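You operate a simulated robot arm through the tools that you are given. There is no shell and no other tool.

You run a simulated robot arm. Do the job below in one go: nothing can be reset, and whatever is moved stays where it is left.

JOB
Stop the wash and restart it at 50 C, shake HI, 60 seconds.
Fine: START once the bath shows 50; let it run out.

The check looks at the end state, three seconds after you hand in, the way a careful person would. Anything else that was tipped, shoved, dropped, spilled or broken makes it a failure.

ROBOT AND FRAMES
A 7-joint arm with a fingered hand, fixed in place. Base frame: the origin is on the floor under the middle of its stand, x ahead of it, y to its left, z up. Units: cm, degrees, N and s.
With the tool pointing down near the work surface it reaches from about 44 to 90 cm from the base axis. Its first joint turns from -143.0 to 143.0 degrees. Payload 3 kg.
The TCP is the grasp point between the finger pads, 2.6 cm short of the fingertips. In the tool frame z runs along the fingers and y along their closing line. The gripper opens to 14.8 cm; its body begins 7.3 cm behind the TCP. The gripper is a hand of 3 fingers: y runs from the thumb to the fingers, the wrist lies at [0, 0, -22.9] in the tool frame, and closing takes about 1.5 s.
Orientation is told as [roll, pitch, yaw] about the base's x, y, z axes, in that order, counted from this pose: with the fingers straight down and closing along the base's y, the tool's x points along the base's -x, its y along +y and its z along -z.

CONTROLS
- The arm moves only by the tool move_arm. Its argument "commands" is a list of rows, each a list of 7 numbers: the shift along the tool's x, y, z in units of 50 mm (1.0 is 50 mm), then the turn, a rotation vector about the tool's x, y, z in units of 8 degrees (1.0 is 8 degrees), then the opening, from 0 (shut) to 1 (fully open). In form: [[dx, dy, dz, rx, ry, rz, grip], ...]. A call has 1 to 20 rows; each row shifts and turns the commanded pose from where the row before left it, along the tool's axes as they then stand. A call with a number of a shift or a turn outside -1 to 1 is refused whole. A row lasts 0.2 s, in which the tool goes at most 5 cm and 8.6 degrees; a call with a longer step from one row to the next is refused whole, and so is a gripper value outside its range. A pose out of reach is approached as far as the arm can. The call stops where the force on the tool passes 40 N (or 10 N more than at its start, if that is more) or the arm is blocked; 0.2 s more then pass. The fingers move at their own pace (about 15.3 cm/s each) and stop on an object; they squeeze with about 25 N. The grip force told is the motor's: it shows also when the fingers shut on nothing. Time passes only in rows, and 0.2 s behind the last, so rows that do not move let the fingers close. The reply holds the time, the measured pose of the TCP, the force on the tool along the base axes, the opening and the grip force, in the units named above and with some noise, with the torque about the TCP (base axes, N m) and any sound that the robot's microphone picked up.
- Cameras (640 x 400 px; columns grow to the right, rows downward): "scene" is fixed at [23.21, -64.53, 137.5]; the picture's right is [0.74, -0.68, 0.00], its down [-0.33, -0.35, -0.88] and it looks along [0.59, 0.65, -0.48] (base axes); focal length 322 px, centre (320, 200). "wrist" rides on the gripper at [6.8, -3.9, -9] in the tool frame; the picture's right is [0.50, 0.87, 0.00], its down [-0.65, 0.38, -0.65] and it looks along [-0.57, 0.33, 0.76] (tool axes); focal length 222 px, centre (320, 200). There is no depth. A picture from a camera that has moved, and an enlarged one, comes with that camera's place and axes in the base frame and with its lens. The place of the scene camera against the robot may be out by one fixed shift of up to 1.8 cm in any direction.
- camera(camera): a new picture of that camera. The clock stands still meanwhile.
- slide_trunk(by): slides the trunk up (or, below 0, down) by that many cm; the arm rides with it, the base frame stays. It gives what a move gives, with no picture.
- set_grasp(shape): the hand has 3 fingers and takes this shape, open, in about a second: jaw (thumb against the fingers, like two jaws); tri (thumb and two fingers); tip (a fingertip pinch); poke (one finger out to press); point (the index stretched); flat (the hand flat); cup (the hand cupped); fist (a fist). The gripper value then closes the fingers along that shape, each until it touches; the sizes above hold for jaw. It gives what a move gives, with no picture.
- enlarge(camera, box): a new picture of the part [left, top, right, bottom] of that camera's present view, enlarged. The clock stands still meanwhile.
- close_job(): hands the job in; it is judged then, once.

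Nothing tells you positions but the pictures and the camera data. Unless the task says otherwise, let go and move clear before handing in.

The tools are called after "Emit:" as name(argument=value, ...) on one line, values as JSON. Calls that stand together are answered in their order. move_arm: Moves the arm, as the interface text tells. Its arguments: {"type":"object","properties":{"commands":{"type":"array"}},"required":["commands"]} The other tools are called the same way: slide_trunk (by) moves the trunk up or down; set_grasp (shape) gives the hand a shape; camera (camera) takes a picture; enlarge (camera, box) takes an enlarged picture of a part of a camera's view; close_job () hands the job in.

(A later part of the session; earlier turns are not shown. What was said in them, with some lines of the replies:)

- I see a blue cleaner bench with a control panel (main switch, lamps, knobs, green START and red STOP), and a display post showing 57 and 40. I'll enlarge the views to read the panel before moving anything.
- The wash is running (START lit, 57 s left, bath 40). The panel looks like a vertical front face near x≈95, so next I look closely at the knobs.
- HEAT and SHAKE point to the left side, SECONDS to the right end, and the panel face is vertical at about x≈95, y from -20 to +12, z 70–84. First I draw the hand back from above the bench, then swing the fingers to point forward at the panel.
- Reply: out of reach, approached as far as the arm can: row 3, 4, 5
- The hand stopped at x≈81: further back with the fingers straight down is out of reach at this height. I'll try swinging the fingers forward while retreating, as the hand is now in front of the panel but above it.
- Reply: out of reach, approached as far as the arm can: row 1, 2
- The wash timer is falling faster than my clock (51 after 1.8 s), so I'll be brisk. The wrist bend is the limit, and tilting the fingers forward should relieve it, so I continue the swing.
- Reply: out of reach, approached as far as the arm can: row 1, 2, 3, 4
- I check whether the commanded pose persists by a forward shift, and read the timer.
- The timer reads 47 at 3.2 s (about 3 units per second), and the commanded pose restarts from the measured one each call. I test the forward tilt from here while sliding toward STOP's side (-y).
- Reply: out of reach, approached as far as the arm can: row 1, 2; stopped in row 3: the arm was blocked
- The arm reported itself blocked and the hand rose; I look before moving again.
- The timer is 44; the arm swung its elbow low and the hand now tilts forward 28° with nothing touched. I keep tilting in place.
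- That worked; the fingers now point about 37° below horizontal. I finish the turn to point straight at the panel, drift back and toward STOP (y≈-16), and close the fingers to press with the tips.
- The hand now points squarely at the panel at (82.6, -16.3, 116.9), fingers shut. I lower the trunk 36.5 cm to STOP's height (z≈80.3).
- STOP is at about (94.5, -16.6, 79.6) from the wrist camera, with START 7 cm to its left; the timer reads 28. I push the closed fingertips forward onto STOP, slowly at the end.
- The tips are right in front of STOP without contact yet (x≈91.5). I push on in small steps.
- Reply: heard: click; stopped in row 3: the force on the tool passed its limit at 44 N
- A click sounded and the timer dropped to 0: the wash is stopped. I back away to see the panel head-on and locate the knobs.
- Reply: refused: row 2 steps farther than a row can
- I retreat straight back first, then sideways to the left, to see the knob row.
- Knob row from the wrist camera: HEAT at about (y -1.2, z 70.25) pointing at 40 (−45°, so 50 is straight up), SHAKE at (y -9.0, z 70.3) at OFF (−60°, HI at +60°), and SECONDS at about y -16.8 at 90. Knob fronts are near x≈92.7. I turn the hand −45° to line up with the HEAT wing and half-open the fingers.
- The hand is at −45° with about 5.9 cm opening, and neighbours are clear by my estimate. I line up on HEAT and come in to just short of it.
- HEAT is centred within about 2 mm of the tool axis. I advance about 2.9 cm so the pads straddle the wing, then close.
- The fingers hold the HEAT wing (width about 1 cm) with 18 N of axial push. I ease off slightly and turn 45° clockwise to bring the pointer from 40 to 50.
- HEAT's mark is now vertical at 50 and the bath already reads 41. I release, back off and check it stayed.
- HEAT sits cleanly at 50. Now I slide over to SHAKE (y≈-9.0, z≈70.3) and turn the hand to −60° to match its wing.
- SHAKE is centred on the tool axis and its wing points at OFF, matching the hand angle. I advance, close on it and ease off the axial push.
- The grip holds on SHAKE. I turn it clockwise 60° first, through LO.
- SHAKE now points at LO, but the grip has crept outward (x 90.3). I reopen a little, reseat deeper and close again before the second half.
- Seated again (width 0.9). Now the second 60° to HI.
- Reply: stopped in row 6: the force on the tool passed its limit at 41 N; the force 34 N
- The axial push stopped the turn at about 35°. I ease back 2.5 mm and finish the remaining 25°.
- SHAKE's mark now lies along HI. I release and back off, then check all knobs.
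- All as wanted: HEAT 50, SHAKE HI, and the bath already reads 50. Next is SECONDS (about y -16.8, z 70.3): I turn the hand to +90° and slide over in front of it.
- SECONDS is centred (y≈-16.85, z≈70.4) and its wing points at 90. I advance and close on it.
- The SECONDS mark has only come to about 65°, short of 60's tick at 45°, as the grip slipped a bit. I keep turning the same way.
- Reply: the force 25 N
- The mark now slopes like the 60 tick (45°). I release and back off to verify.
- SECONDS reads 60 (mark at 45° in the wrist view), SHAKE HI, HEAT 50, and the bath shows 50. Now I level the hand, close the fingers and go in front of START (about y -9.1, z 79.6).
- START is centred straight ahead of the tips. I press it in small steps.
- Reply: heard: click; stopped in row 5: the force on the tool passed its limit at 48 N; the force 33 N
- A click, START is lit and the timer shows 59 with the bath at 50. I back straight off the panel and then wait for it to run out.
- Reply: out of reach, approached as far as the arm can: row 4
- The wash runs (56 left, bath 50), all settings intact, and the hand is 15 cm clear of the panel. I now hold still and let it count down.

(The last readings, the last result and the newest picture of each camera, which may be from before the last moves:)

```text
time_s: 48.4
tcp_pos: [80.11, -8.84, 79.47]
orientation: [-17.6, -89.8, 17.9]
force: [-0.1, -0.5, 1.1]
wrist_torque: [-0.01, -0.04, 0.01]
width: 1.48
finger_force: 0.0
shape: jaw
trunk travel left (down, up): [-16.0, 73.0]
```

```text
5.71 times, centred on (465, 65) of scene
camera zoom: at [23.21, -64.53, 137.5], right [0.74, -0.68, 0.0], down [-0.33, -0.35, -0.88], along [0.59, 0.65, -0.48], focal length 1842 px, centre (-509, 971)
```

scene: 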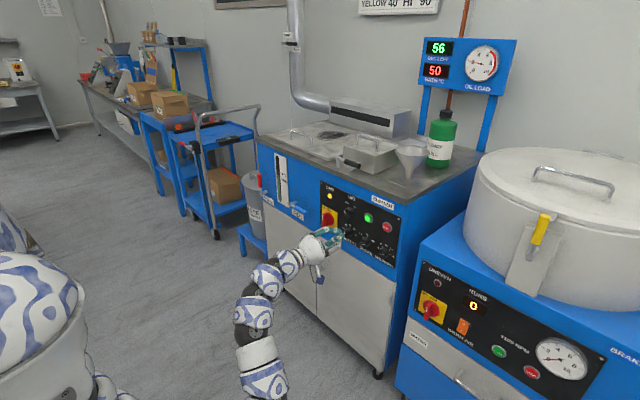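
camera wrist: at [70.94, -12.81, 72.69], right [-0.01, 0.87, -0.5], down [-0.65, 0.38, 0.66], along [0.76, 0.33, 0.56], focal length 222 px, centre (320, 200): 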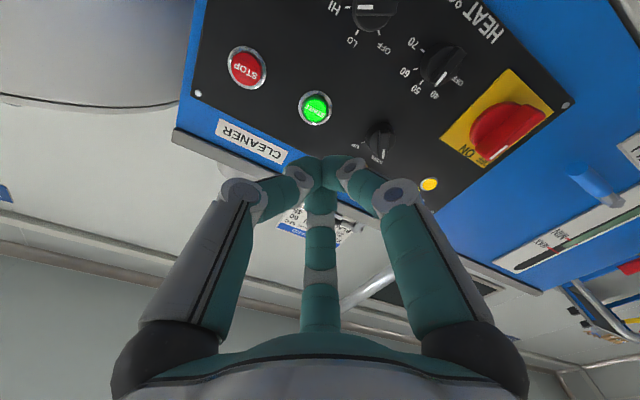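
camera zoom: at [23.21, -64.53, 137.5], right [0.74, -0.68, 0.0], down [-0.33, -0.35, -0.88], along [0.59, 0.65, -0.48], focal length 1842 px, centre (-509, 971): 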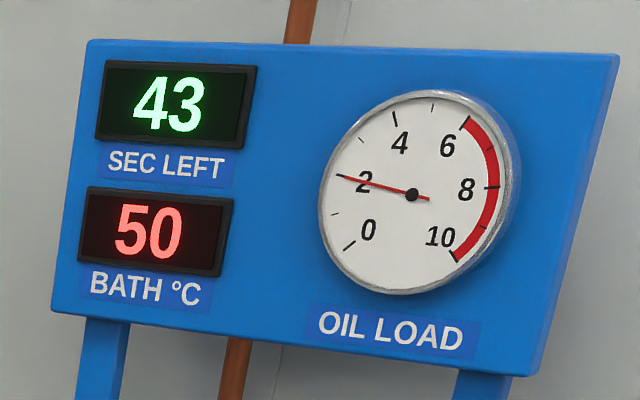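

The timer is at 43 and the bath holds 50. I keep waiting with the hand still.

Emit:
move_arm(commands=[[0, 0, 0, 0, 0, 0, 0.1], [0, 0, 0, 0, 0, 0, 0.1], [0, 0, 0, 0, 0, 0, 0.1], [0, 0, 0, 0, 0, 0, 0.1], [0, 0, 0, 0, 0, 0, 0.1], [0, 0, 0, 0, 0, 0, 0.1], [0, 0, 0, 0, 0, 0, 0.1], [0, 0, 0, 0, 0, 0, 0.1], [0, 0, 0, 0, 0, 0, 0.1], [0, 0, 0, 0, 0, 0, 0.1], [0, 0, 0, 0, 0, 0, 0.1], [0, 0, 0, 0, 0, 0, 0.1], [0, 0, 0, 0, 0, 0, 0.1], [0, 0, 0, 0, 0, 0, 0.1], [0, 0, 0, 0, 0, 0, 0.1], [0, 0, 0, 0, 0, 0, 0.1], [0, 0, 0, 0, 0, 0, 0.1], [0, 0, 0, 0, 0, 0, 0.1], [0, 0, 0, 0, 0, 0, 0.1], [0, 0, 0, 0, 0, 0, 0.1]])

Emit:
move_arm(commands=[[0, 0, 0, 0, 0, 0, 0.1], [0, 0, 0, 0, 0, 0, 0.1], [0, 0, 0, 0, 0, 0, 0.1], [0, 0, 0, 0, 0, 0, 0.1], [0, 0, 0, 0, 0, 0, 0.1], [0, 0, 0, 0, 0, 0, 0.1], [0, 0, 0, 0, 0, 0, 0.1], [0, 0, 0, 0, 0, 0, 0.1], [0, 0, 0, 0, 0, 0, 0.1], [0, 0, 0, 0, 0, 0, 0.1], [0, 0, 0, 0, 0, 0, 0.1], [0, 0, 0, 0, 0, 0, 0.1], [0, 0, 0, 0, 0, 0, 0.1], [0, 0, 0, 0, 0, 0, 0.1], [0, 0, 0, 0, 0, 0, 0.1], [0, 0, 0, 0, 0, 0, 0.1], [0, 0, 0, 0, 0, 0, 0.1], [0, 0, 0, 0, 0, 0, 0.1], [0, 0, 0, 0, 0, 0, 0.1], [0, 0, 0, 0, 0, 0, 0.1]])

Emit:
move_arm(commands=[[0, 0, 0, 0, 0, 0, 0.1], [0, 0, 0, 0, 0, 0, 0.1], [0, 0, 0, 0, 0, 0, 0.1], [0, 0, 0, 0, 0, 0, 0.1], [0, 0, 0, 0, 0, 0, 0.1], [0, 0, 0, 0, 0, 0, 0.1], [0, 0, 0, 0, 0, 0, 0.1], [0, 0, 0, 0, 0, 0, 0.1], [0, 0, 0, 0, 0, 0, 0.1], [0, 0, 0, 0, 0, 0, 0.1], [0, 0, 0, 0, 0, 0, 0.1], [0, 0, 0, 0, 0, 0, 0.1], [0, 0, 0, 0, 0, 0, 0.1], [0, 0, 0, 0, 0, 0, 0.1], [0, 0, 0, 0, 0, 0, 0.1], [0, 0, 0, 0, 0, 0, 0.1], [0, 0, 0, 0, 0, 0, 0.1], [0, 0, 0, 0, 0, 0, 0.1], [0, 0, 0, 0, 0, 0, 0.1], [0, 0, 0, 0, 0, 0, 0.1]])

Emit:
camera(camera="scene")

Emit:
enlarge(camera="scene", box=[410, 30, 520, 100])

```text
time_s: 52.6
tcp_pos: [80.05, -8.87, 79.4]
orientation: [-17.4, -89.8, 17.7]
force: [-0.2, -0.2, -0.1]
wrist_torque: [0.0, 0.0, -0.03]
width: 1.45
finger_force: 0.0
shape: jaw
trunk travel left (down, up): [-16.0, 73.0]
```

```text
time_s: 56.8
tcp_pos: [80.13, -8.8, 79.48]
orientation: [-17.7, -89.8, 18.0]
force: [0.8, 0.8, -0.5]
wrist_torque: [0.0, -0.01, 0.02]
width: 1.46
finger_force: 0.1
shape: jaw
trunk travel left (down, up): [-16.0, 73.0]
```

```text
time_s: 61.0
tcp_pos: [80.03, -8.88, 79.43]
orientation: [-17.7, -89.8, 17.9]
force: [-0.4, -0.3, -0.1]
wrist_torque: [0.01, -0.01, 0.0]
width: 1.49
finger_force: 0.1
shape: jaw
trunk travel left (down, up): [-16.0, 73.0]
```

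```text
taken
```

scene: 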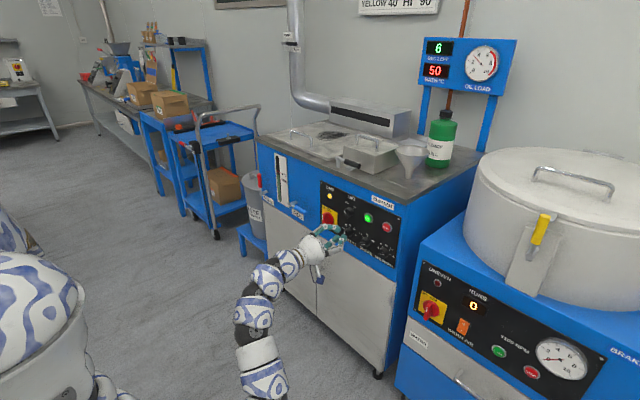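

```text
5.71 times, centred on (465, 65) of scene
camera zoom: at [23.21, -64.53, 137.5], right [0.74, -0.68, 0.0], down [-0.33, -0.35, -0.88], along [0.59, 0.65, -0.48], focal length 1842 px, centre (-509, 971)
```

zoom: 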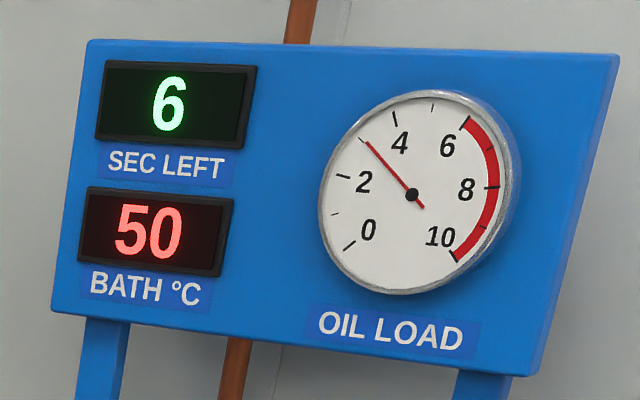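

Six left, bath 50, oil load in the normal zone. I wait out the rest and check the final state.

Emit:
move_arm(commands=[[0, 0, 0, 0, 0, 0, 0.1], [0, 0, 0, 0, 0, 0, 0.1], [0, 0, 0, 0, 0, 0, 0.1], [0, 0, 0, 0, 0, 0, 0.1], [0, 0, 0, 0, 0, 0, 0.1], [0, 0, 0, 0, 0, 0, 0.1], [0, 0, 0, 0, 0, 0, 0.1], [0, 0, 0, 0, 0, 0, 0.1], [0, 0, 0, 0, 0, 0, 0.1], [0, 0, 0, 0, 0, 0, 0.1], [0, 0, 0, 0, 0, 0, 0.1], [0, 0, 0, 0, 0, 0, 0.1], [0, 0, 0, 0, 0, 0, 0.1], [0, 0, 0, 0, 0, 0, 0.1], [0, 0, 0, 0, 0, 0, 0.1], [0, 0, 0, 0, 0, 0, 0.1], [0, 0, 0, 0, 0, 0, 0.1], [0, 0, 0, 0, 0, 0, 0.1]])

Emit:
camera(camera="scene")

Emit:
enlarge(camera="scene", box=[410, 30, 520, 100])

Emit:
enlarge(camera="scene", box=[325, 185, 415, 260])

Emit:
enlarge(camera="scene", box=[230, 100, 480, 250])

```text
time_s: 64.8
tcp_pos: [80.07, -8.89, 79.45]
orientation: [-17.6, -89.9, 17.9]
force: [-0.1, 0.6, -0.2]
wrist_torque: [0.03, -0.01, 0.01]
width: 1.47
finger_force: 0.0
shape: jaw
trunk travel left (down, up): [-16.0, 73.0]
```

```text
taken
```

scene: 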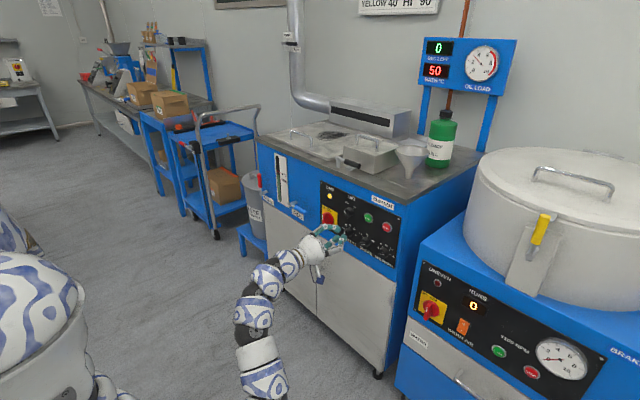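

```text
5.71 times, centred on (465, 65) of scene
camera zoom: at [23.21, -64.53, 137.5], right [0.74, -0.68, 0.0], down [-0.33, -0.35, -0.88], along [0.59, 0.65, -0.48], focal length 1842 px, centre (-509, 971)
```

zoom: 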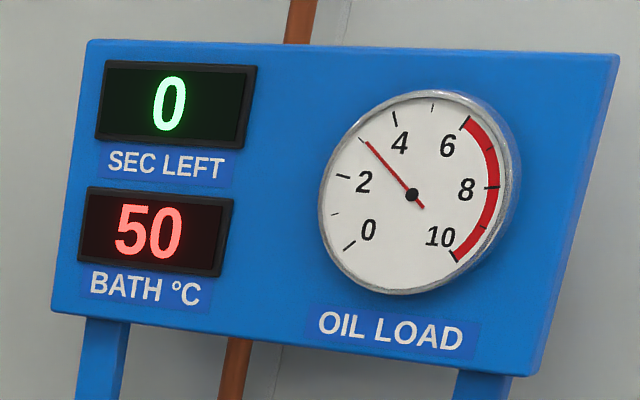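

```text
5.33 times, centred on (370, 222) of scene
camera zoom: at [23.21, -64.53, 137.5], right [0.74, -0.68, 0.0], down [-0.33, -0.35, -0.88], along [0.59, 0.65, -0.48], focal length 1719 px, centre (53, 80)
```

zoom: 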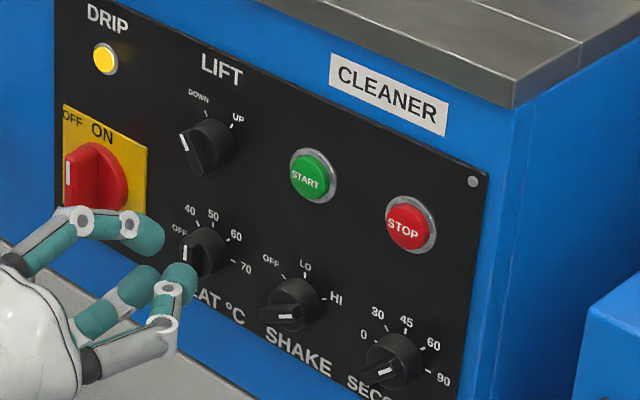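

```text
2.56 times, centred on (355, 175) of scene
camera zoom: at [23.21, -64.53, 137.5], right [0.74, -0.68, 0.0], down [-0.33, -0.35, -0.88], along [0.59, 0.65, -0.48], focal length 825 px, centre (230, 264)
```

zoom: 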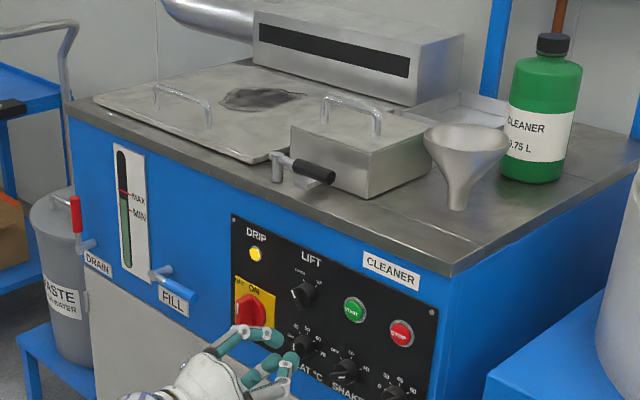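

The wash has run out: the timer shows 0, START is dark, and the bath is at 50. HEAT is at 50, SHAKE at HI and SECONDS at 60, nothing else has moved, and the hand is clear, so I hand in.

Emit:
close_job()

```text
The job is handed in.
```

I stopped the running wash and restarted it at 50 °C, shake HI, 60 seconds. I pressed START once the bath showed 50, and the wash ran all the way out.

At hand-in:
- **Display:** the timer showed 0 and the bath read 50.
- **Panel:** START was dark. HEAT was on 50, SHAKE on HI and SECONDS on 60. I left the LIFT knob and the main switch alone.
- **Surroundings:** I saw nothing tipped, shoved or spilled in the last pictures. The hand was about 15 cm clear of the panel.

The timer counts about three "seconds" for each second on my clock, so the 60-second run took about 20 s of my time. The oil load dial rose from 2 to 3 during the wash, still well below its red band.
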